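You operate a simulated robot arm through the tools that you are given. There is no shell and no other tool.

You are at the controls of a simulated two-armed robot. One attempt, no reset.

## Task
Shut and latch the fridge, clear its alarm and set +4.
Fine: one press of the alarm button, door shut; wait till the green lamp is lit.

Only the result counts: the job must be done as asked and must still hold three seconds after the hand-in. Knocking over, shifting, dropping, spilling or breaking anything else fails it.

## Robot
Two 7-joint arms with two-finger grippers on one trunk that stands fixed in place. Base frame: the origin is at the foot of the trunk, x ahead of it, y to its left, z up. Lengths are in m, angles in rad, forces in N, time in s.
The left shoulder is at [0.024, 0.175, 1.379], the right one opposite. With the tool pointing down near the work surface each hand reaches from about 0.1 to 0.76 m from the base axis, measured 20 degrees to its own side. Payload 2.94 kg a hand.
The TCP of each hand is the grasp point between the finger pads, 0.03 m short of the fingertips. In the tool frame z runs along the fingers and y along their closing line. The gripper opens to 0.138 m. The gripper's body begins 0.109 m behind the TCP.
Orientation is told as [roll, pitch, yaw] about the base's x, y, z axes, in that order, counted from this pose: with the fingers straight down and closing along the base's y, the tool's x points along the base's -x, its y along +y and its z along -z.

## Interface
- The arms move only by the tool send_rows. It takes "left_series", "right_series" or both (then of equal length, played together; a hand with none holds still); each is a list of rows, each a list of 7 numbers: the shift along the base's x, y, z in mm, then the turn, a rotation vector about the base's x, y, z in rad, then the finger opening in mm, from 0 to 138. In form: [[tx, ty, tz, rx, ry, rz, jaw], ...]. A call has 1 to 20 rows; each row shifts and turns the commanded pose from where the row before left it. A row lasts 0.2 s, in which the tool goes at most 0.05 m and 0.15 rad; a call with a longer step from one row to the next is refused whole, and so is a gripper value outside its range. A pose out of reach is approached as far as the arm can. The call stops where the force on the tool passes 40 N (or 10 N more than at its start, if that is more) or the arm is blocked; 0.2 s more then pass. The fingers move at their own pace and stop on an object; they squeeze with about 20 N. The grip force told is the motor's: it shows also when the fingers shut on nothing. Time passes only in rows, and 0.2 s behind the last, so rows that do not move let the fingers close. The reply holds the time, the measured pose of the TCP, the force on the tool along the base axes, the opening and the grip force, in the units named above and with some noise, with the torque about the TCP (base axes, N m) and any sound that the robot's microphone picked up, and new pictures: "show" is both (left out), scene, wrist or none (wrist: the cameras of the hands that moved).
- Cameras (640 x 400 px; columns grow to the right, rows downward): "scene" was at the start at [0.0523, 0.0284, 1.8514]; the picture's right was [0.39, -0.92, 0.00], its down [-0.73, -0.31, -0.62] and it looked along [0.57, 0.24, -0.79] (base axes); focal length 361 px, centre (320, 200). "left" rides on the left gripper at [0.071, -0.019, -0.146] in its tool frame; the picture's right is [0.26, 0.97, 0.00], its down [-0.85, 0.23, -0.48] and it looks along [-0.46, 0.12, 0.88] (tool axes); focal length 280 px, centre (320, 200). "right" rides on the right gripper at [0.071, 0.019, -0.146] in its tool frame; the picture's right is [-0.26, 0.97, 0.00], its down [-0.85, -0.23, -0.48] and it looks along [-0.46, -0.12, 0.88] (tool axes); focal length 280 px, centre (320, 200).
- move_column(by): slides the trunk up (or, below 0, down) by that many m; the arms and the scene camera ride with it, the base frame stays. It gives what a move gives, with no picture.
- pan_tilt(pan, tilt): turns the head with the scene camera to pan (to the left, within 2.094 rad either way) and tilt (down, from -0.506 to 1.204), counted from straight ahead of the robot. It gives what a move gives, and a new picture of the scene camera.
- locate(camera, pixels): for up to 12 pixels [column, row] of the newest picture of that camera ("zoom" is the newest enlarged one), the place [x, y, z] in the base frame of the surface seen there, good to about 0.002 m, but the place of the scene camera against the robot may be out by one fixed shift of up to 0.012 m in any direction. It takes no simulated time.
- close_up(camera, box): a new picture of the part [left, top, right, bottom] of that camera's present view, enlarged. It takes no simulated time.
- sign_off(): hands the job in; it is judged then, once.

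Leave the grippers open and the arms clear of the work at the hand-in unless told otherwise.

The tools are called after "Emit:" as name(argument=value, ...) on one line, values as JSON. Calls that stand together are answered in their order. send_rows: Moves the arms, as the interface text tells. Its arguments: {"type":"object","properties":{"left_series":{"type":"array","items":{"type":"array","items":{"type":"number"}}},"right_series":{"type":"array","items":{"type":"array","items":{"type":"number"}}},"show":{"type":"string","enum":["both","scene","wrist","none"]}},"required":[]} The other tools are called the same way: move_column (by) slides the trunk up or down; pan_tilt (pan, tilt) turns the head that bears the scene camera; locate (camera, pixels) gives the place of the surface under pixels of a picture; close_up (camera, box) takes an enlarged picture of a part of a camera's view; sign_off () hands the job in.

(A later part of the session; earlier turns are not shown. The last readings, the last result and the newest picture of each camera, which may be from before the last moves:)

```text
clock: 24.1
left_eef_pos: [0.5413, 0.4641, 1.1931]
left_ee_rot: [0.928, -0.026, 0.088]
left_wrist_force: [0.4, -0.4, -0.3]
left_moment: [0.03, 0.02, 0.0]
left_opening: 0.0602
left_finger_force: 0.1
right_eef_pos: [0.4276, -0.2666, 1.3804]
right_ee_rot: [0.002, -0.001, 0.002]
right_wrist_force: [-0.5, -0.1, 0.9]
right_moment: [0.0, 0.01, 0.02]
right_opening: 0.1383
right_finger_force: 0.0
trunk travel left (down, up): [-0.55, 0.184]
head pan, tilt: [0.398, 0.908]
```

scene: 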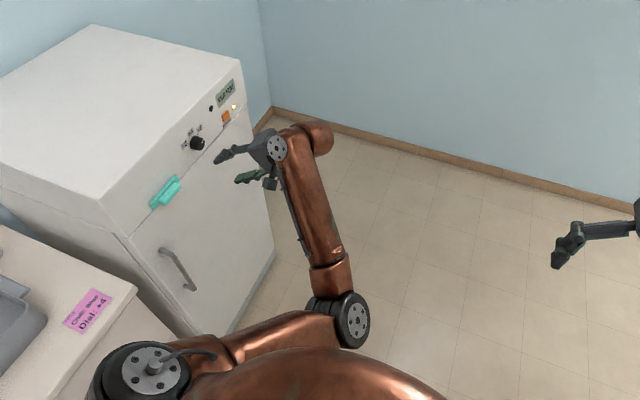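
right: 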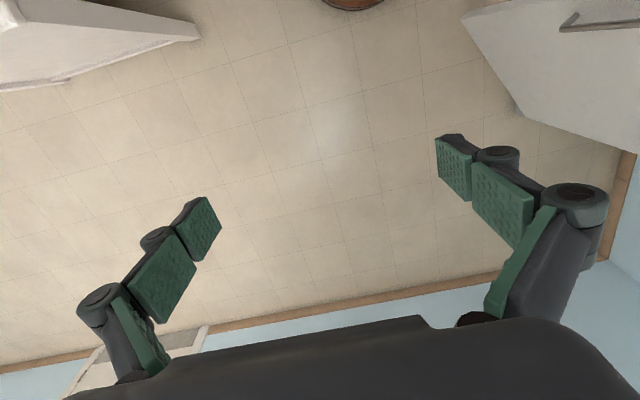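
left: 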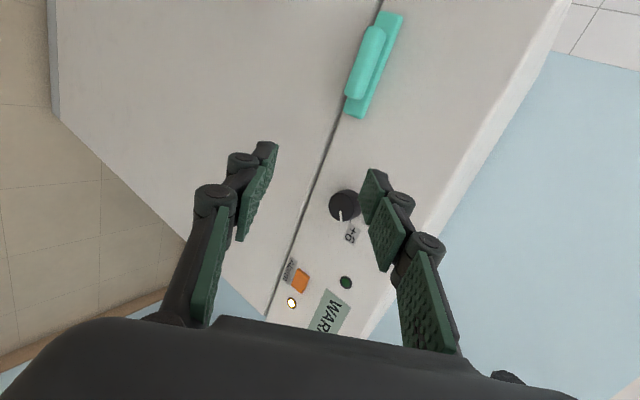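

Checking where the left elbow sits and what's under it before lowering.

Emit:
locate(camera="scene", pixels=[[350, 320], [260, 330], [140, 380], [310, 150], [300, 200], [320, 370]])

```text
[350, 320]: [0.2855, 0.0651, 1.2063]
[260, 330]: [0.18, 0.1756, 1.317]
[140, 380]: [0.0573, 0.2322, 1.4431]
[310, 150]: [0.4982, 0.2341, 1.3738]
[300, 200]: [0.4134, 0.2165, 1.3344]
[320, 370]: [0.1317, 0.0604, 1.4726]
```

Elbow at (0.29, 0.07, 1.21) is clear of everything below. Lower the trunk by 0.25 m.

Emit:
move_column(by=-0.25)

```text
clock: 26.7
left_eef_pos: [0.5392, 0.464, 0.9428]
left_ee_rot: [0.932, -0.027, 0.086]
left_wrist_force: [0.4, -0.6, -0.5]
left_moment: [0.02, -0.01, 0.01]
left_opening: 0.0599
left_finger_force: 0.0
right_eef_pos: [0.4269, -0.2655, 1.1299]
right_ee_rot: [0.004, 0.0, 0.002]
right_wrist_force: [0.3, -0.4, -0.2]
right_moment: [0.01, -0.05, 0.01]
right_opening: 0.1378
right_finger_force: 0.0
trunk travel left (down, up): [-0.3, 0.434]
head pan, tilt: [0.398, 0.908]
```

Now bring the left hand up to z≈1.10 at y≈0.46 and roll toward horizontal.

Emit:
send_rows(left_series=[[0, 0, 30, 0, 0, -0.085, 60], [0, 0, 40, 0, 0.027, 0, 60], [0, 0, 40, 0.1, 0, 0, 60], [-15, 0, 40, 0.13, 0, 0, 60], [-20, 0, 10, 0.13, 0, 0, 60], [-20, 10, 0, 0.14, 0, 0, 60], [-20, 15, 0, 0.14, 0, 0, 60], [0, 0, 0, 0, 0, 0, 60], [0, 0, 0, 0, 0, 0, 60]])

```text
clock: 28.7
left_eef_pos: [0.4624, 0.4948, 1.1177]
left_ee_rot: [1.591, -0.026, 0.014]
left_wrist_force: [0.1, -0.5, -0.4]
left_moment: [0.0, 0.01, 0.0]
left_opening: 0.0602
left_finger_force: 0.0
right_eef_pos: [0.4263, -0.2672, 1.132]
right_ee_rot: [0.003, -0.001, 0.003]
right_wrist_force: [0.3, 0.9, -0.3]
right_moment: [0.01, 0.0, -0.02]
right_opening: 0.1381
right_finger_force: 0.0
trunk travel left (down, up): [-0.3, 0.434]
head pan, tilt: [0.398, 0.908]
```

scene: 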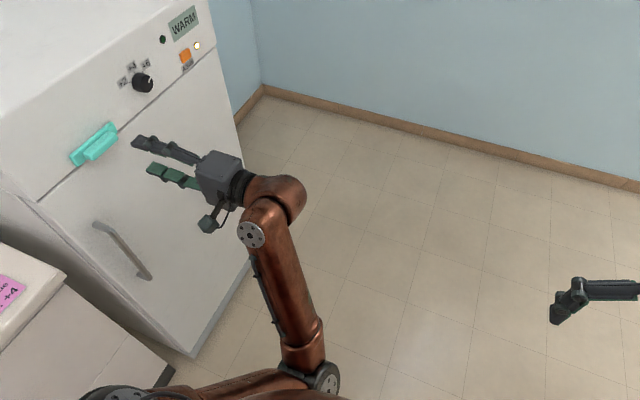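
left: 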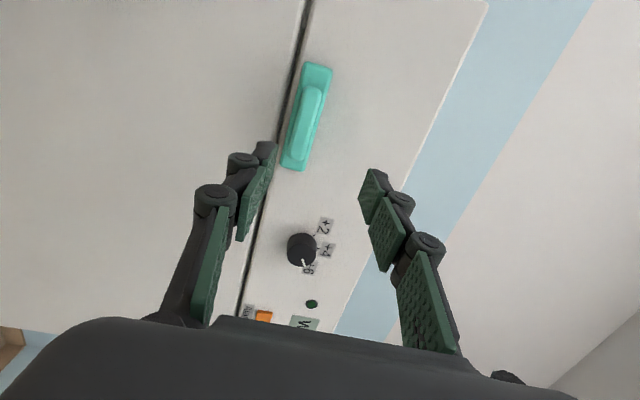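

Good: fingers are horizontal in front of the latch. I correct height and approach to y≈0.56.

Emit:
send_rows(left_series=[[0, 15, 0, 0, 0, 0, 60], [0, 20, 0, 0, 0, 0, 60], [0, 20, 0, 0, 0, 0, 60], [0, 15, 0, 0, 0, 0, 60], [0, 0, 0, 0, 0, 0, 60], [0, 0, 0, 0, 0, 0, 60]])

```text
clock: 30.1
left_eef_pos: [0.4646, 0.5598, 1.1017]
left_ee_rot: [1.571, -0.002, 0.003]
left_wrist_force: [-0.1, -0.2, -0.4]
left_moment: [0.01, -0.01, 0.01]
left_opening: 0.0603
left_finger_force: 0.1
right_eef_pos: [0.4279, -0.2663, 1.1307]
right_ee_rot: [0.003, 0.0, 0.002]
right_wrist_force: [-0.5, -0.3, -0.5]
right_moment: [-0.01, 0.03, 0.0]
right_opening: 0.1378
right_finger_force: 0.0
trunk travel left (down, up): [-0.3, 0.434]
head pan, tilt: [0.398, 0.908]
```

scene: 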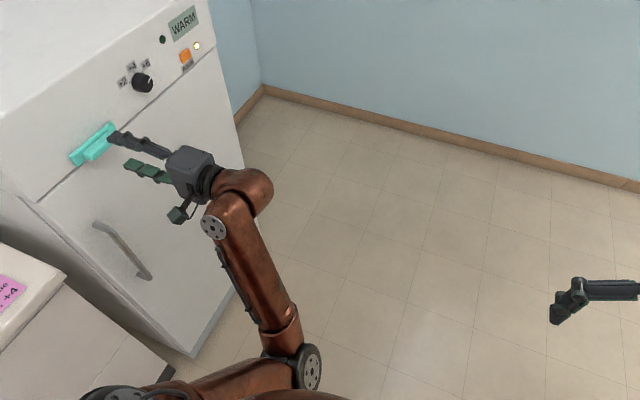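
left: 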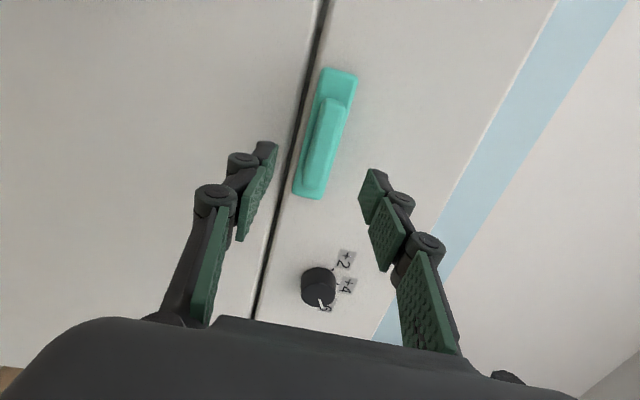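

The pose is exact now and the bar is centred between the fingers. Advance 46 mm, then close on the bar.

Emit:
send_rows(left_series=[[-2, 15, 1, 0, 0, 0, 50], [-2, 15, 0, 0, 0, 0, 50], [-1, 10, 0, 0, 0, 0, 50], [0, 6, 0, 0, 0, 0, 50], [0, 0, 0, 0, 0, 0, 0], [0, 0, 0, 0, 0, 0, 0], [0, 0, 0, 0, 0, 0, 0]])

Emit:
close_up(camera="left", box=[220, 40, 420, 240])

```text
clock: 31.7
left_eef_pos: [0.4601, 0.6057, 1.102]
left_ee_rot: [1.569, 0.0, 0.003]
left_wrist_force: [-2.9, -3.1, -8.3]
left_moment: [-0.19, -0.05, 0.03]
left_opening: 0.0179
left_finger_force: 32.9
right_eef_pos: [0.4276, -0.266, 1.1308]
right_ee_rot: [0.002, -0.001, 0.001]
right_wrist_force: [-0.1, -0.2, 0.7]
right_moment: [0.0, 0.01, -0.03]
right_opening: 0.1381
right_finger_force: 0.1
trunk travel left (down, up): [-0.3, 0.434]
head pan, tilt: [0.398, 0.908]
```

scene: 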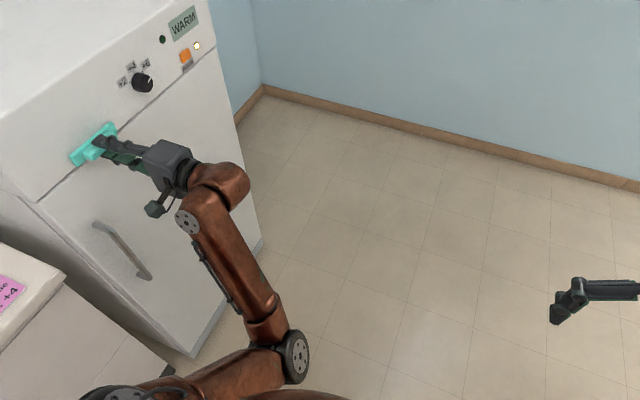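
left: 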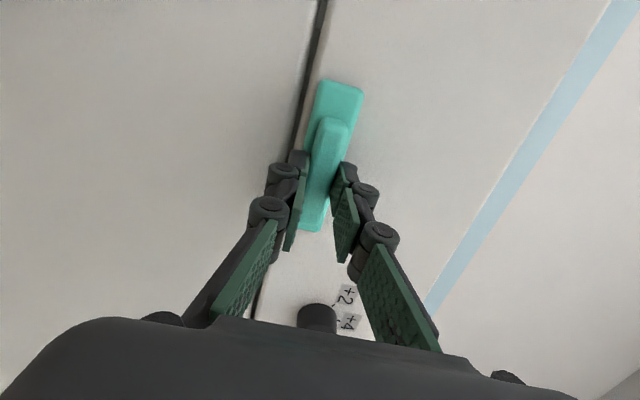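

```text
2.00 times, centred on (320, 140) of left
```

zoom: 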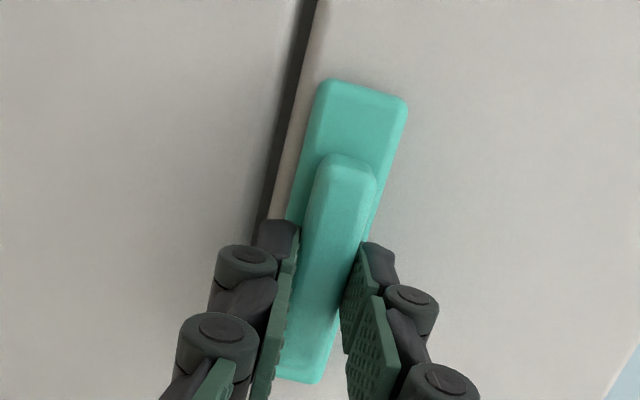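

Bar gripped (18 mm opening, 33 N). Now test downwards in small 3 mm steps.

Emit:
send_rows(left_series=[[0, 0, -3, 0, 0, 0, 0], [0, 0, -3, 0, 0, 0, 0], [0, 0, -3, 0, 0, 0, 0], [0, 0, -3, 0, 0, 0, 0]], show="wrist")

```text
clock: 32.5
left_eef_pos: [0.4597, 0.6053, 1.1019]
left_ee_rot: [1.588, -0.01, 0.0]
left_wrist_force: [0.9, 6.5, 4.0]
left_moment: [-0.14, -0.01, -0.28]
left_opening: 0.0177
left_finger_force: 43.2
right_eef_pos: [0.4273, -0.2653, 1.1283]
right_ee_rot: [0.001, 0.0, 0.003]
right_wrist_force: [-0.2, -0.2, -0.3]
right_moment: [-0.02, 0.02, 0.01]
right_opening: 0.138
right_finger_force: 0.0
trunk travel left (down, up): [-0.3, 0.434]
head pan, tilt: [0.398, 0.908]
stopped in row 4 (left hand): the force on the tool passed its limit at 44 N (the readings are from after the stop); the commanded pose is now the measured one
```

left: 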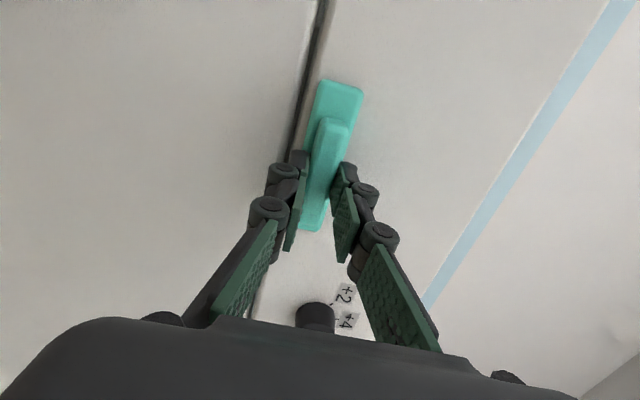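

It won't slide down (44 N). So it is likely a turn latch. Test a small rotation about y, one direction.

Emit:
send_rows(left_series=[[0, 0, 0, 0, 0.06, 0, 0], [0, 0, 0, 0, 0.06, 0, 0], [0, 0, 0, 0, 0.06, 0, 0], [0, 0, 0, 0, 0, 0, 0]], show="wrist")

```text
clock: 33.5
left_eef_pos: [0.4594, 0.6054, 1.1022]
left_ee_rot: [1.587, 0.17, -0.001]
left_wrist_force: [-3.3, 5.8, 6.5]
left_moment: [-0.04, -1.51, 0.11]
left_opening: 0.0217
left_finger_force: 45.4
right_eef_pos: [0.4263, -0.2655, 1.1307]
right_ee_rot: [0.001, 0.0, 0.003]
right_wrist_force: [0.3, 0.5, -0.8]
right_moment: [0.0, -0.01, -0.02]
right_opening: 0.1381
right_finger_force: 0.1
trunk travel left (down, up): [-0.3, 0.434]
head pan, tilt: [0.398, 0.908]
```

left: 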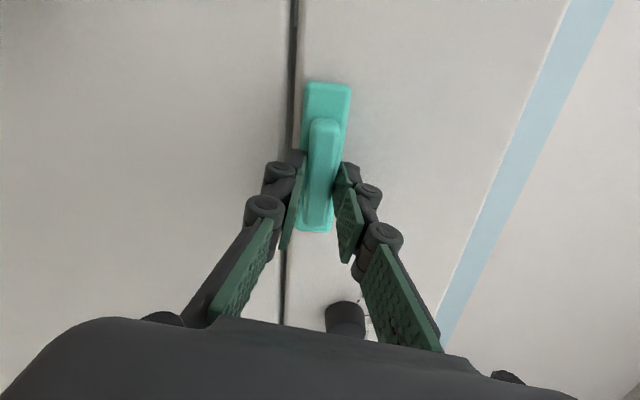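

The bar did not follow (fingers pried to 21.7 mm, 1.5 N m). Return and test the other direction.

Emit:
send_rows(left_series=[[0, 0, 0, 0, -0.09, 0, 0], [0, 0, 0, 0, -0.09, 0, 0], [0, 0, 0, 0, -0.06, 0, 0], [0, 0, 0, 0, -0.06, 0, 0], [0, 0, 0, 0, -0.06, 0, 0], [0, 0, 0, 0, 0, 0, 0]], show="wrist")

```text
clock: 35.0
left_eef_pos: [0.4616, 0.6066, 1.1011]
left_ee_rot: [1.587, -0.189, -0.001]
left_wrist_force: [2.9, 8.8, 11.1]
left_moment: [0.15, 0.01, -0.27]
left_opening: 0.0175
left_finger_force: 42.7
right_eef_pos: [0.4265, -0.2656, 1.1308]
right_ee_rot: [0.001, -0.001, 0.001]
right_wrist_force: [0.6, 0.0, 0.5]
right_moment: [0.0, -0.01, 0.0]
right_opening: 0.1378
right_finger_force: 0.1
trunk travel left (down, up): [-0.3, 0.434]
head pan, tilt: [0.398, 0.908]
```

left: 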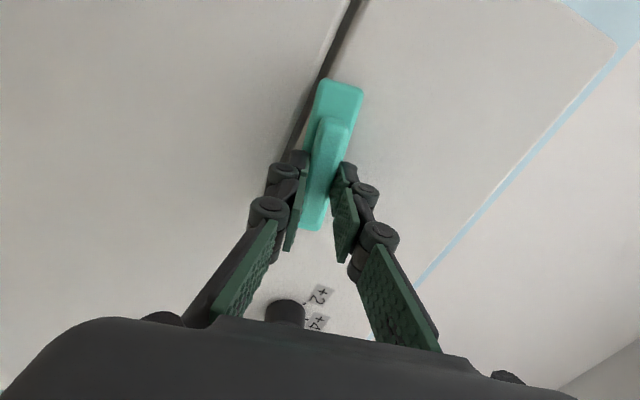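

The latch turns freely in this direction (counter-clockwise as seen from the front). Continue turning.

Emit:
send_rows(left_series=[[0, 0, 0, 0, -0.1, 0, 0], [0, 0, 0, 0, -0.1, 0, 0], [0, 0, 0, 0, -0.1, 0, 0], [0, 0, 0, 0, -0.1, 0, 0], [0, 0, 0, 0, -0.1, 0, 0], [0, 0, 0, 0, -0.1, 0, 0], [0, 0, 0, 0, 0, 0, 0]])

```text
clock: 36.5
left_eef_pos: [0.46, 0.6046, 1.1021]
left_ee_rot: [1.588, -0.791, -0.003]
left_wrist_force: [10.3, 15.8, 21.2]
left_moment: [-0.13, 0.04, 0.14]
left_opening: 0.0177
left_finger_force: 43.0
right_eef_pos: [0.4268, -0.266, 1.1301]
right_ee_rot: [0.001, 0.0, 0.003]
right_wrist_force: [-0.4, -0.7, 0.4]
right_moment: [0.01, 0.0, -0.02]
right_opening: 0.1384
right_finger_force: 0.1
trunk travel left (down, up): [-0.3, 0.434]
head pan, tilt: [0.398, 0.908]
```

scene: 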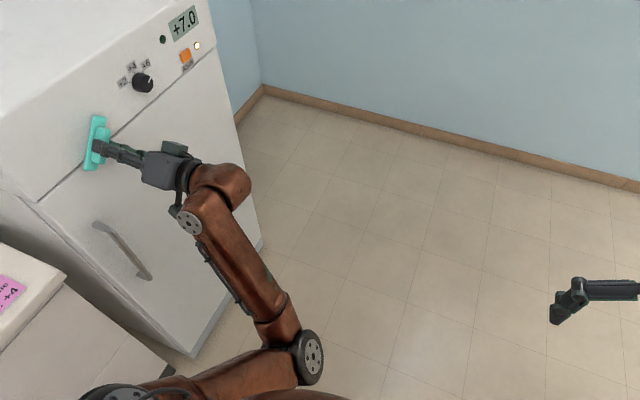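
left: 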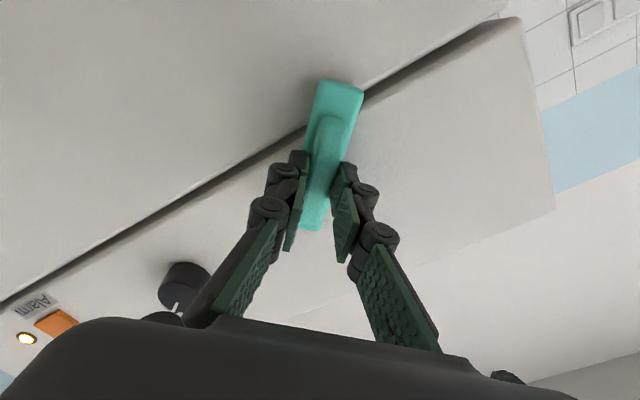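

The latch is half way (45°), and the display already changed to +7.0. I relieve the side load slightly and keep turning to vertical.

Emit:
send_rows(left_series=[[1, 2, 3, 0, 0, 0, 0], [0, 0, 0, 0, -0.1, 0, 0], [0, 0, 0, 0, -0.1, 0, 0], [0, 0, 0, 0, -0.1, 0, 0], [0, 0, 0, 0, -0.1, 0, 0], [0, 0, 0, 0, -0.1, 0, 0], [0, 0, 0, 0, -0.1, 0, 0], [0, 0, 0, 0, -0.1, 0, 0], [0, 0, 0, 0, 0, 0, 0]])

```text
clock: 38.5
left_eef_pos: [0.4598, 0.6077, 1.1041]
left_ee_rot: [1.545, -1.372, -0.005]
left_wrist_force: [-2.2, -3.6, 31.0]
left_moment: [0.16, -0.06, 0.55]
left_opening: 0.0177
left_finger_force: 43.5
left hand out of reach, approached as far as the arm can: row 6, 7, 8
right_eef_pos: [0.4256, -0.2688, 1.1307]
right_ee_rot: [0.005, -0.003, 0.003]
right_wrist_force: [-0.2, -0.4, -0.1]
right_moment: [0.02, -0.02, 0.01]
right_opening: 0.1377
right_finger_force: 0.0
trunk travel left (down, up): [-0.3, 0.434]
head pan, tilt: [0.398, 0.908]
```

scene: 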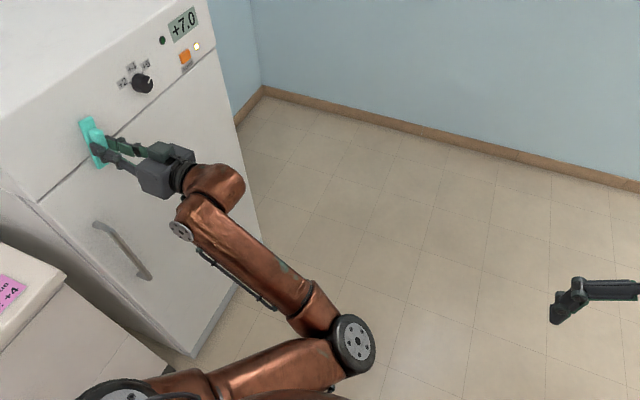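
left: 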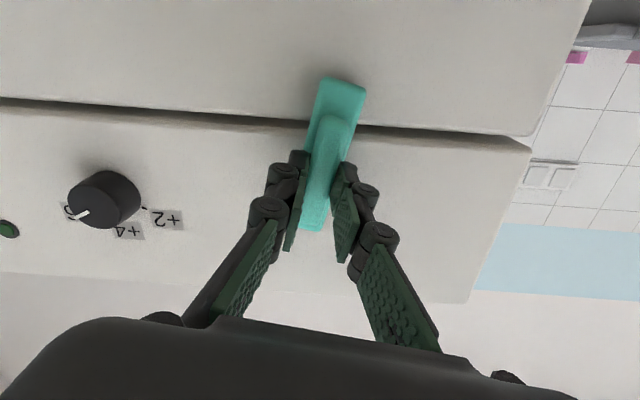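

The wrist reached its turning limit at about 79°. I release, back off, and look at the latch angle; then push the lower bar end toward +x to finish if required.

Emit:
send_rows(left_series=[[0, 0, 3, 0, 0, 0, 17], [0, 0, 0, 0, 0, 0, 50], [0, 0, 0, 0, 0, 0, 50], [0, -20, 0, 0, 0, 0, 50], [0, -30, 0, 0, 0, 0, 50], [0, -30, 0, 0, 0.1, 0, 50], [0, -20, 0, 0, 0.1, 0, 50], [0, 0, 0, 0, 0.1, 0, 50], [0, 0, 0, 0, 0, 0, 50]])

Emit:
close_up(camera="scene", box=[50, 0, 230, 190])

Emit:
close_up(camera="left", box=[240, 40, 440, 240])

```text
clock: 40.5
left_eef_pos: [0.4383, 0.5426, 1.1337]
left_ee_rot: [1.589, -1.099, -0.01]
left_wrist_force: [-0.7, 0.2, 0.4]
left_moment: [0.04, 0.0, 0.01]
left_opening: 0.0502
left_finger_force: 0.1
left hand out of reach, approached as far as the arm can: row 1, 4, 5
right_eef_pos: [0.4272, -0.265, 1.1297]
right_ee_rot: [0.001, 0.001, 0.004]
right_wrist_force: [0.4, -0.2, -0.2]
right_moment: [-0.02, -0.01, 0.03]
right_opening: 0.138
right_finger_force: 0.0
trunk travel left (down, up): [-0.3, 0.434]
head pan, tilt: [0.398, 0.908]
```

scene: 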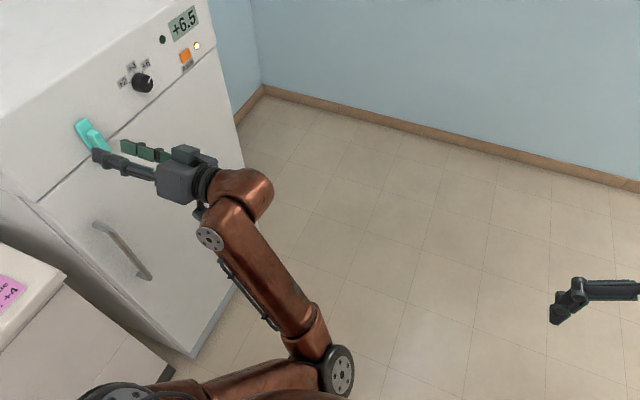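
left: 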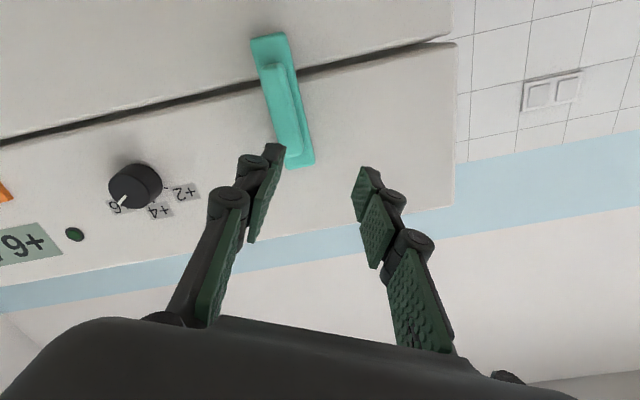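

```text
2.11 times, centred on (140, 95) of scene
```

zoom: 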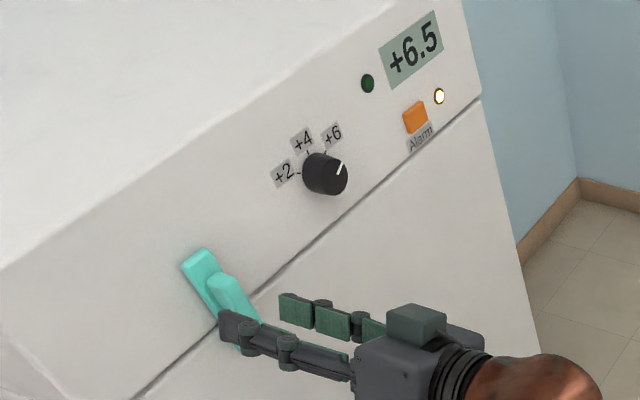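

```text
2.00 times, centred on (340, 140) of left
```

zoom: 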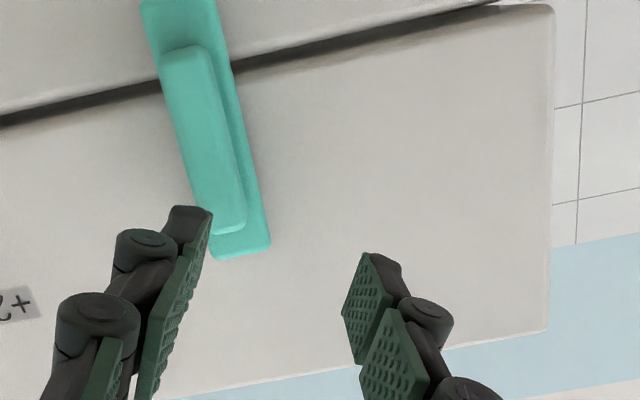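

The temperature is now falling (+6.5). I measure the latch's present angle.

Emit:
locate(camera="zoom", pixels=[[190, 60], [230, 220], [150, 8], [208, 8], [215, 250], [265, 243], [182, 100], [215, 180]])

```text
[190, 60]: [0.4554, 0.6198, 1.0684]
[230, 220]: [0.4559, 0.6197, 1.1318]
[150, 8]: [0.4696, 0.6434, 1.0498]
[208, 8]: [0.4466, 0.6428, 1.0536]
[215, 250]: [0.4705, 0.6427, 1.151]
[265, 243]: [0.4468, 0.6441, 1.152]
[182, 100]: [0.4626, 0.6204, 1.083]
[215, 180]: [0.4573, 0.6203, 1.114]
```

The latch is vertical now: bottom (0.458, 1.052), top (0.459, 1.152), crossing the seam. So it is latched. Next the dial; I take an enlarged look for knob centre and size.

Emit:
close_up(camera="left", box=[90, 140, 220, 240])

```text
4.00 times, centred on (155, 190) of left
```

zoom: 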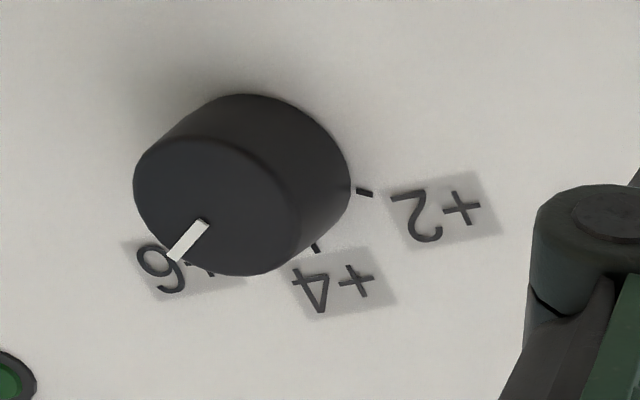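

Emit:
locate(camera="zoom", pixels=[[140, 180], [200, 142], [150, 155], [250, 160], [294, 215], [250, 270], [200, 258], [205, 223], [172, 258], [315, 247], [365, 192], [217, 205]])

```text
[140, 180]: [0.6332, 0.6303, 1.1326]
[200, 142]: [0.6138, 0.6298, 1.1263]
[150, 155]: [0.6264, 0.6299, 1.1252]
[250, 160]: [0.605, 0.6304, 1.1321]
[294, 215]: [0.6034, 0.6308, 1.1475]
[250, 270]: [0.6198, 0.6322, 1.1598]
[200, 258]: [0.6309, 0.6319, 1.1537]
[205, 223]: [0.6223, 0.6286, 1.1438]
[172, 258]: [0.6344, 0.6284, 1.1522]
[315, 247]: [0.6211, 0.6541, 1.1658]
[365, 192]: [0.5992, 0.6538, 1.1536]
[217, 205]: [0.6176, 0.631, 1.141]
```

Knob: centre ≈ (0.619, 1.142), diameter ≈ 35 mm, face at y≈0.63. Pointer at +60°, +4 tick at about 0° (top). I bring the hand in front of the knob at y≈0.54 with pitch ≈ +0.2.

Emit:
send_rows(left_series=[[0, -20, 0, 0, 0.1, 0, 60], [20, 0, 0, 0, 0.13, 0, 60], [20, 0, 0, 0, 0.13, 0, 60], [20, 0, 2, 0, 0.13, 0, 60], [20, 0, 2, 0, 0.13, 0, 60], [20, 0, 2, 0, 0.13, 0, 60], [20, 0, 2, 0, 0.13, 0, 60], [20, 0, 0, 0, 0.13, 0, 60], [20, 0, 0, 0, 0.13, 0, 60], [20, 0, 0, 0, 0.14, 0, 60], [0, 0, 0, 0, 0, 0, 60], [0, 0, 0, 0, 0, 0, 60]])

```text
clock: 43.1
left_eef_pos: [0.6209, 0.5206, 1.1332]
left_ee_rot: [1.566, 0.2, 0.004]
left_wrist_force: [0.2, -0.2, -1.1]
left_moment: [0.03, 0.0, -0.01]
left_opening: 0.0601
left_finger_force: 0.0
right_eef_pos: [0.4275, -0.2663, 1.13]
right_ee_rot: [0.003, 0.002, 0.003]
right_wrist_force: [0.5, -0.2, 0.1]
right_moment: [0.03, -0.02, -0.02]
right_opening: 0.1379
right_finger_force: 0.0
trunk travel left (down, up): [-0.3, 0.434]
head pan, tilt: [0.398, 0.908]
```

scene: 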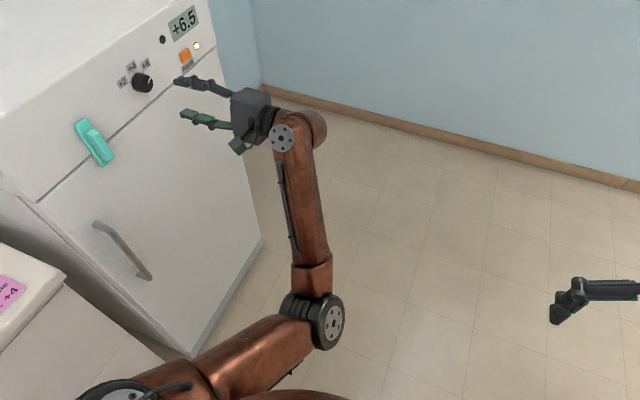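
left: 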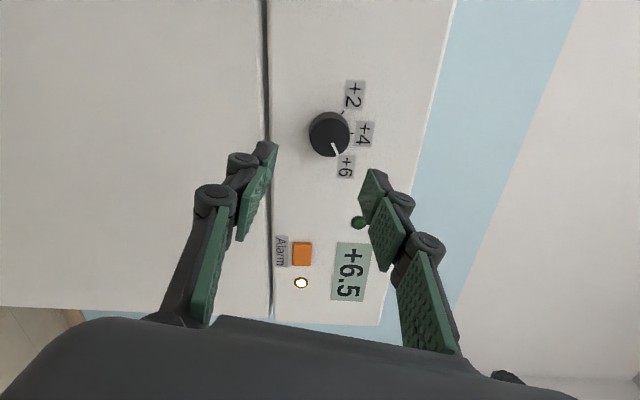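

The view is near frontal. I refine positions of knob, ticks, button and lamps here.

Emit:
close_up(camera="left", box=[290, 70, 390, 190])

Emit:
locate(camera="left", pixels=[[329, 134], [333, 143], [336, 153], [343, 113], [351, 133], [310, 134], [330, 113], [325, 155], [302, 254], [292, 243], [312, 264], [301, 283]])

```text
3.33 times, centred on (340, 130) of left
```

zoom: 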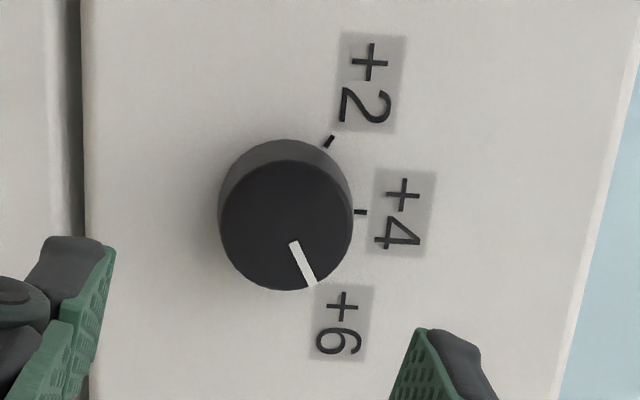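

```text
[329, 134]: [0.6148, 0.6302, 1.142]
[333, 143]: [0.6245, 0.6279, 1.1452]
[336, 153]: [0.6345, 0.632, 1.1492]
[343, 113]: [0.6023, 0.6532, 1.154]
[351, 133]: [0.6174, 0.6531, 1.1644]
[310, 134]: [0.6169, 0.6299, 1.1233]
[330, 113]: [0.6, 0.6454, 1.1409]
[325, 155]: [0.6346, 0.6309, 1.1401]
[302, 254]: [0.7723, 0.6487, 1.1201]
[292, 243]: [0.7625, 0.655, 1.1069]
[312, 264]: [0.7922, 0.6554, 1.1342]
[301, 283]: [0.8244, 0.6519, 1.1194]
```

Knob centre (0.618, 1.142) confirmed; +4 tick directly above it. I approach to y≈0.57 and check the pose.

Emit:
send_rows(left_series=[[-1, 20, 3, 0, 0, 0, 60], [-1, 20, 3, 0, 0, 0, 60], [-1, 10, 2, 0, 0, 0, 60], [0, 0, 0, 0, 0, 0, 60], [0, 0, 0, 0, 0, 0, 60]])

```text
clock: 44.4
left_eef_pos: [0.6169, 0.5702, 1.1402]
left_ee_rot: [1.566, 0.2, 0.001]
left_wrist_force: [-0.7, 0.3, 0.2]
left_moment: [-0.01, -0.01, 0.02]
left_opening: 0.0602
left_finger_force: 0.1
right_eef_pos: [0.4274, -0.2661, 1.1304]
right_ee_rot: [0.002, 0.001, 0.002]
right_wrist_force: [-0.5, 0.4, 0.2]
right_moment: [-0.03, 0.01, -0.02]
right_opening: 0.1381
right_finger_force: 0.1
trunk travel left (down, up): [-0.3, 0.434]
head pan, tilt: [0.398, 0.908]
```

scene: 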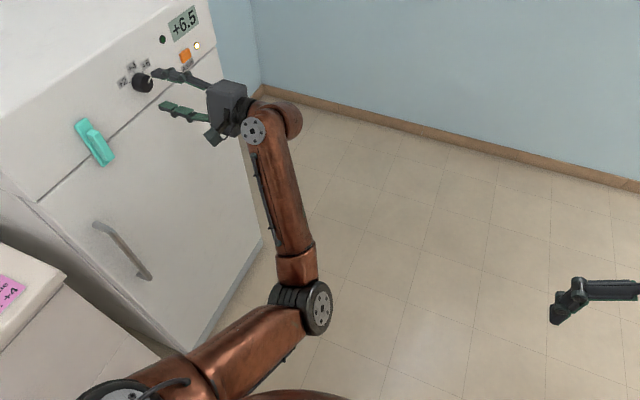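
left: 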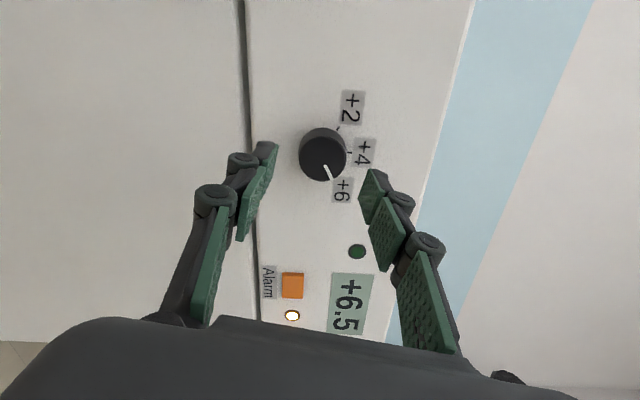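

Pose good. Advance 43 mm and close on the knob.

Emit:
send_rows(left_series=[[1, 15, 1, 0, 0, 0, 60], [0, 15, 1, 0, 0, 0, 60], [0, 9, 0, 0, 0, 0, 60], [0, 4, 0, 0, 0, 0, 60], [0, 0, 0, 0, 0, 0, 0], [0, 0, 0, 0, 0, 0, 0], [0, 0, 0, 0, 0, 0, 0]])

Emit:
close_up(camera="left", box=[220, 40, 420, 240])

```text
clock: 46.0
left_eef_pos: [0.6185, 0.6134, 1.1422]
left_ee_rot: [1.568, 0.201, 0.003]
left_wrist_force: [1.1, 0.6, 1.3]
left_moment: [-0.07, -0.01, -0.01]
left_opening: 0.0374
left_finger_force: 39.7
right_eef_pos: [0.427, -0.266, 1.1299]
right_ee_rot: [0.001, 0.0, 0.002]
right_wrist_force: [0.3, -0.4, 0.5]
right_moment: [0.01, -0.02, -0.02]
right_opening: 0.1378
right_finger_force: 0.0
trunk travel left (down, up): [-0.3, 0.434]
head pan, tilt: [0.398, 0.908]
```

scene: 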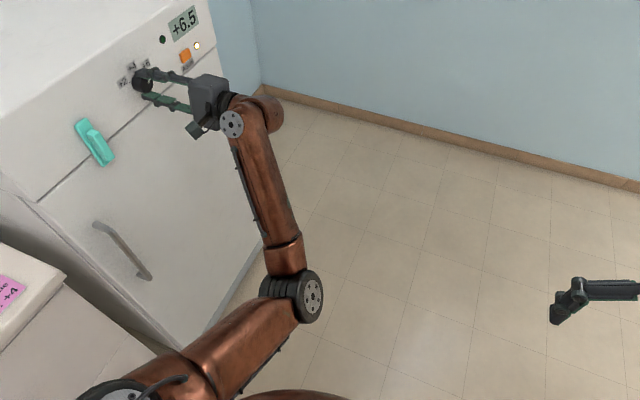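
left: 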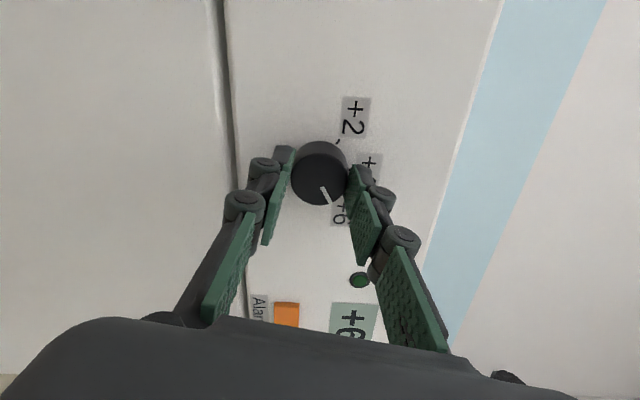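

```text
2.00 times, centred on (320, 140) of left
```

zoom: 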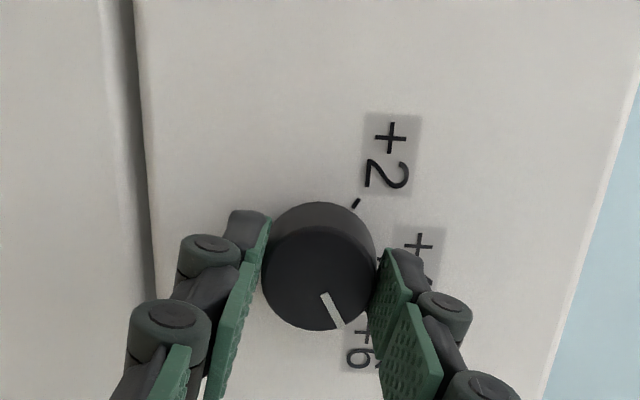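

Knob gripped centrally. Turn it counter-clockwise (about −y) by about 1.0 rad in small steps.

Emit:
send_rows(left_series=[[0, 0, 0, 0, -0.1, 0, 0], [0, 0, 0, 0, -0.1, 0, 0], [0, 0, 0, 0, -0.1, 0, 0], [0, 0, 0, 0, -0.1, 0, 0], [0, 0, 0, 0, -0.1, 0, 0], [0, 0, 0, 0, 0, 0, 0]])

Emit:
close_up(camera="left", box=[220, 40, 420, 240])

```text
clock: 47.4
left_eef_pos: [0.6174, 0.6125, 1.1416]
left_ee_rot: [1.563, -0.3, 0.003]
left_wrist_force: [-2.3, -0.2, -5.9]
left_moment: [-0.17, -0.02, 0.03]
left_opening: 0.0375
left_finger_force: 45.3
right_eef_pos: [0.4275, -0.2651, 1.1306]
right_ee_rot: [0.002, -0.002, 0.002]
right_wrist_force: [-0.4, 0.2, 0.2]
right_moment: [0.0, 0.01, 0.03]
right_opening: 0.1379
right_finger_force: 0.2
trunk travel left (down, up): [-0.3, 0.434]
head pan, tilt: [0.398, 0.908]
```

scene: 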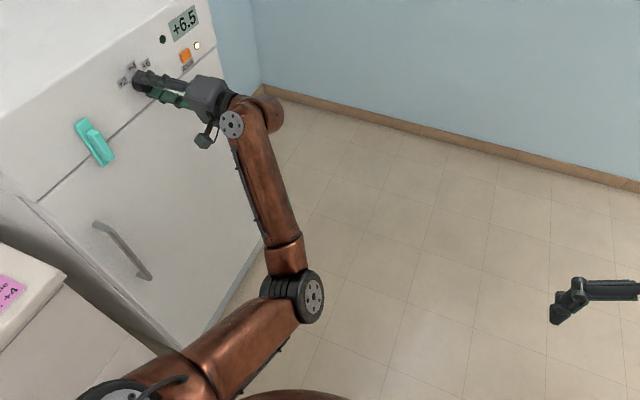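
left: 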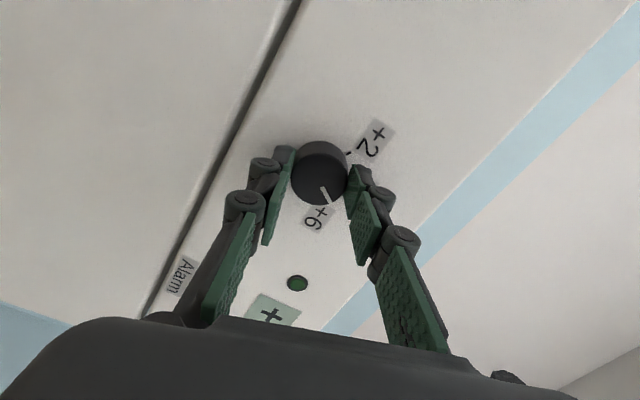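

```text
2.00 times, centred on (320, 140) of left
```

zoom: 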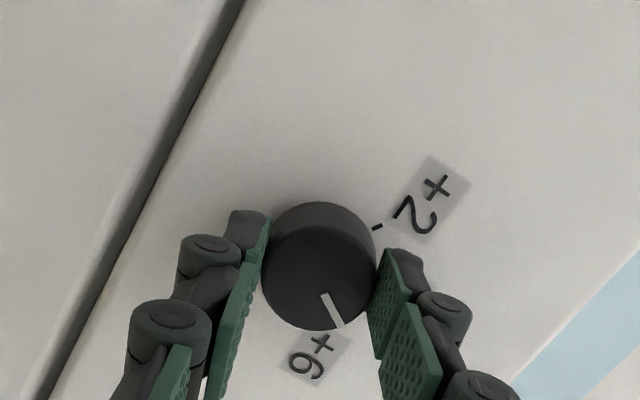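

The knob follows the hand. Turn another 0.55 rad.

Emit:
send_rows(left_series=[[0, 0, 0, 0, -0.1, 0, 0], [0, 0, 0, 0, -0.1, 0, 0], [0, 0, 0, 0, -0.1, 0, 0], [0, 0, 0, 0, -0.1, 0, 0], [0, 0, 0, 0, -0.1, 0, 0], [0, 0, 0, 0, -0.05, 0, 0], [0, 0, 0, 0, 0, 0, 0]])

Emit:
close_up(camera="left", box=[220, 40, 420, 240])

Emit:
close_up(camera="scene", box=[100, 0, 230, 120])

```text
clock: 49.0
left_eef_pos: [0.6187, 0.6114, 1.1412]
left_ee_rot: [1.561, -0.848, 0.007]
left_wrist_force: [-2.3, -2.2, -14.6]
left_moment: [-0.47, 0.02, 0.13]
left_opening: 0.0374
left_finger_force: 45.3
right_eef_pos: [0.4292, -0.2654, 1.13]
right_ee_rot: [0.001, 0.002, 0.001]
right_wrist_force: [0.2, 0.1, -0.7]
right_moment: [-0.01, -0.01, -0.02]
right_opening: 0.1379
right_finger_force: 0.0
trunk travel left (down, up): [-0.3, 0.434]
head pan, tilt: [0.398, 0.908]
```

scene: 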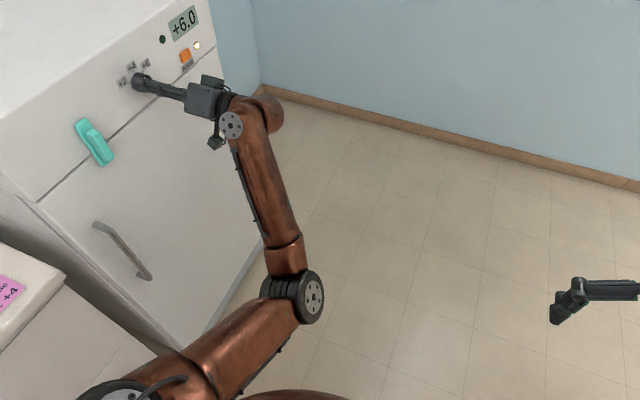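
left: 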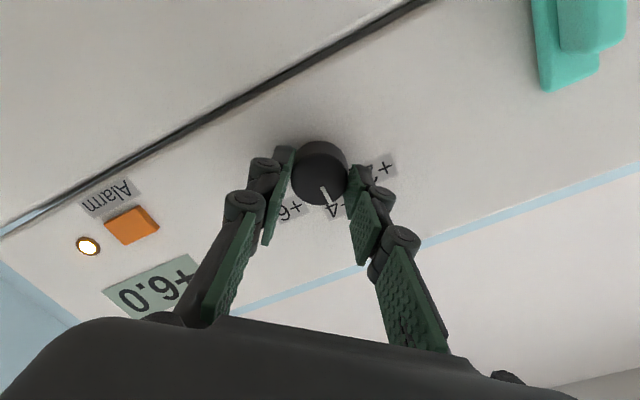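

```text
2.00 times, centred on (320, 140) of left
```

zoom: 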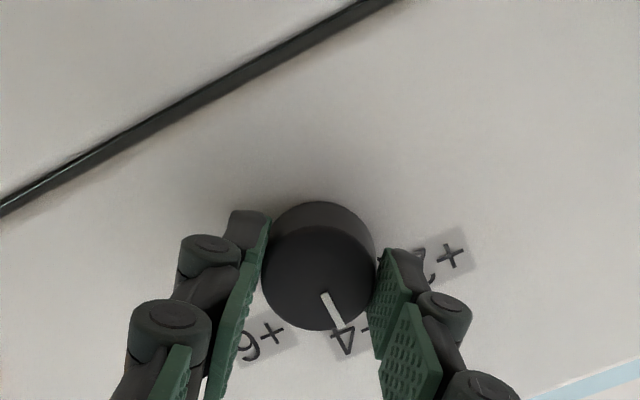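

```text
3.33 times, centred on (165, 60) of scene
```

zoom: 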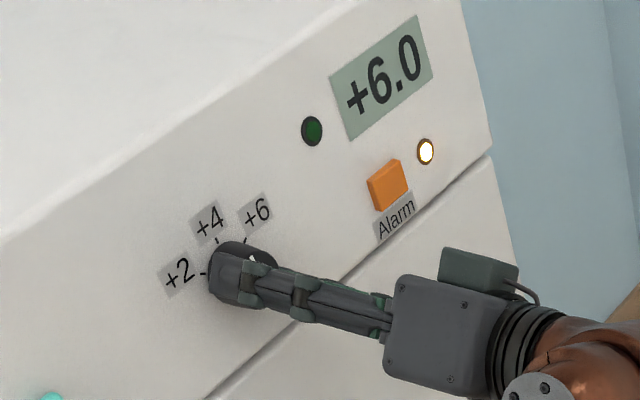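

The pointer looks aligned with +4. I release, back off straight, and check.

Emit:
send_rows(left_series=[[0, 0, 0, 0, 0, 0, 60], [0, 0, 0, 0, 0, 0, 60], [0, -15, 0, 0, 0, 0, 60], [0, -25, 0, 0, 0, 0, 60], [0, -25, 0, 0, 0, 0, 60], [0, -10, 0, 0, 0, 0, 60], [0, 0, 0, 0, 0, 0, 60]])

Emit:
close_up(camera="left", box=[250, 50, 400, 200])

```text
clock: 50.5
left_eef_pos: [0.6191, 0.5367, 1.1427]
left_ee_rot: [1.563, -0.848, 0.005]
left_wrist_force: [0.5, -0.1, -0.5]
left_moment: [-0.02, -0.01, -0.02]
left_opening: 0.0602
left_finger_force: 0.1
right_eef_pos: [0.427, -0.2663, 1.1293]
right_ee_rot: [0.002, 0.0, 0.0]
right_wrist_force: [-0.7, -1.0, 0.7]
right_moment: [-0.01, 0.0, 0.0]
right_opening: 0.1379
right_finger_force: 0.1
trunk travel left (down, up): [-0.3, 0.434]
head pan, tilt: [0.398, 0.908]
```

scene: 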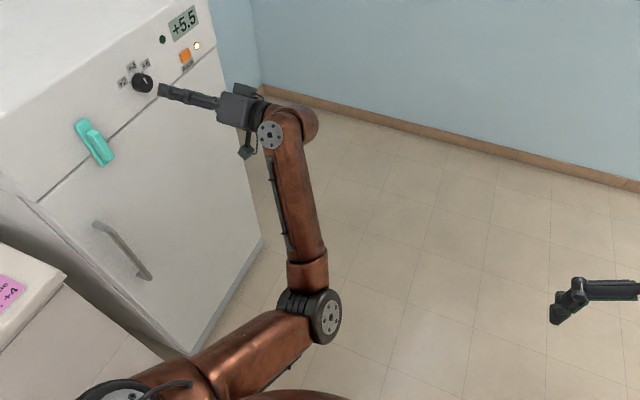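
left: 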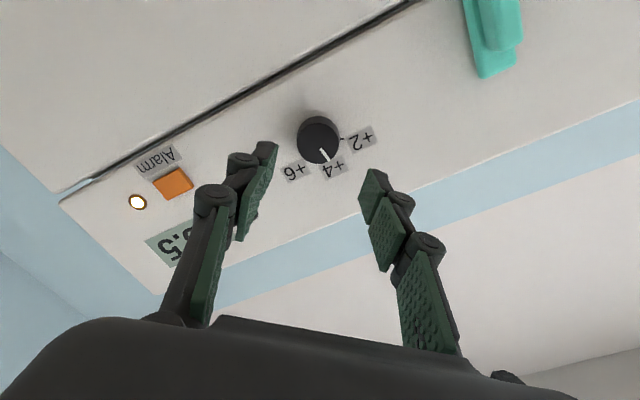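

```text
2.67 times, centred on (325, 125) of left
```

zoom: 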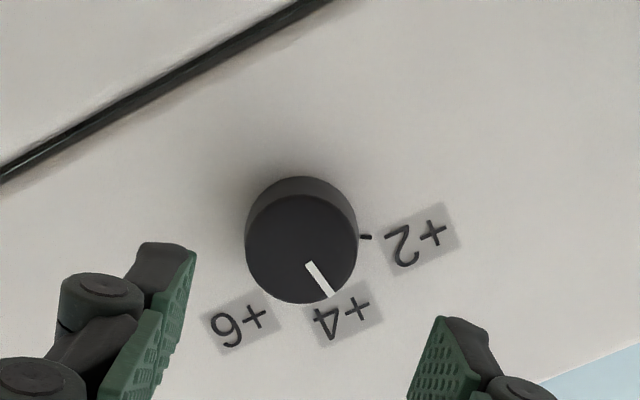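

Emit:
close_up(camera="left", box=[290, 105, 355, 175])

Emit:
close_up(camera="scene", box=[110, 50, 175, 105])

```text
5.71 times, centred on (322, 140) of left
```

zoom: 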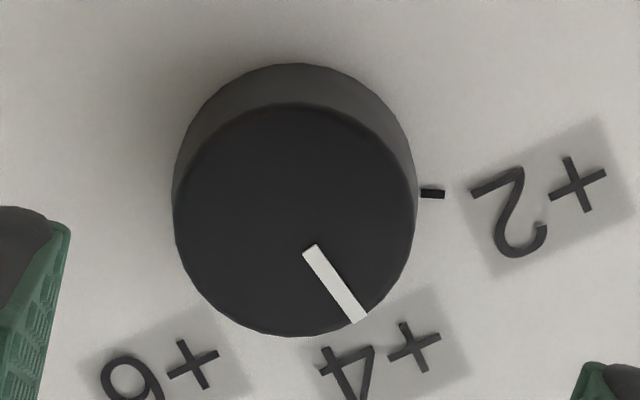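

```text
7.27 times, centred on (142, 78) of scene
```

zoom: 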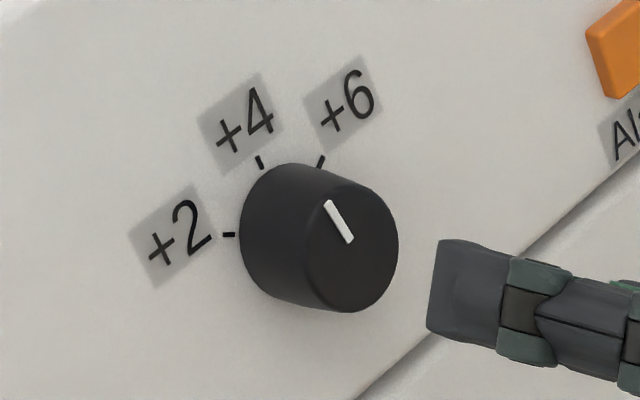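

The three marks sit at −60°, 0°, +60°, and while gripped the pointer was at ≈0°. After release it appears about 8° past +4 toward +2, probably dragged as the fingers opened under a side load. I turn the hand back for a frontal view and re-measure.

Emit:
send_rows(left_series=[[0, -5, 0, 0, 0.14, 0, 60], [0, -5, 0, 0, 0.14, 0, 60], [0, -5, 0, 0, 0.14, 0, 60], [0, 0, 0, 0, 0.14, 0, 60], [0, 0, 0, 0, 0.14, 0, 60], [0, 0, 0, 0, 0.14, 0, 60], [0, 0, 0, 0, 0, 0, 60], [0, 0, 0, 0, 0, 0, 60]])

Emit:
close_up(camera="left", box=[285, 70, 385, 180])

Emit:
close_up(camera="scene", box=[110, 0, 215, 105])

```text
clock: 52.4
left_eef_pos: [0.6191, 0.5214, 1.142]
left_ee_rot: [1.567, -0.008, 0.002]
left_wrist_force: [0.4, 0.7, 0.5]
left_moment: [0.03, -0.01, 0.0]
left_opening: 0.0602
left_finger_force: 0.0
right_eef_pos: [0.4276, -0.2656, 1.1309]
right_ee_rot: [0.001, 0.0, 0.002]
right_wrist_force: [0.5, 0.2, 0.0]
right_moment: [-0.01, 0.0, -0.02]
right_opening: 0.1379
right_finger_force: 0.1
trunk travel left (down, up): [-0.3, 0.434]
head pan, tilt: [0.398, 0.908]
```

scene: 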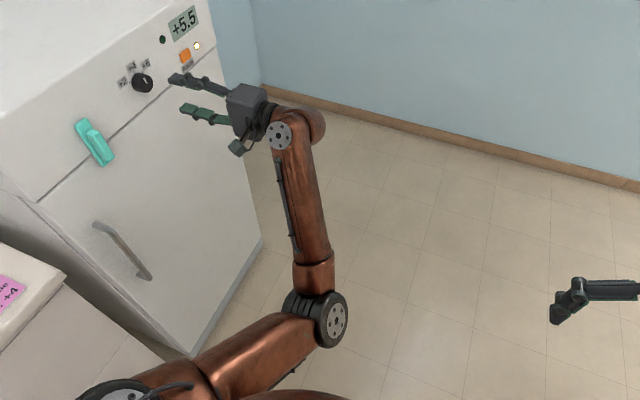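
left: 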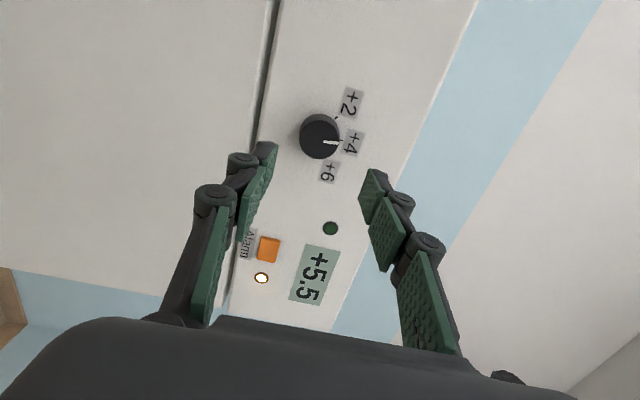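

```text
3.64 times, centred on (335, 125) of left
```

zoom: 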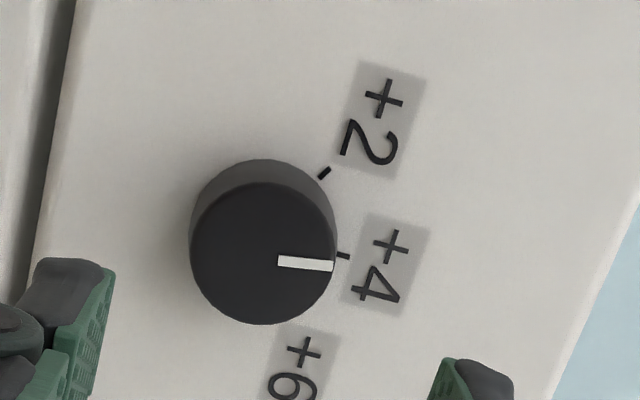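

```text
3.81 times, centred on (162, 52) of scene
```

zoom: 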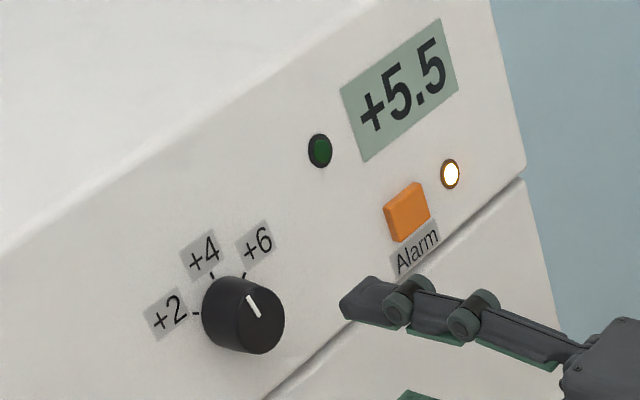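

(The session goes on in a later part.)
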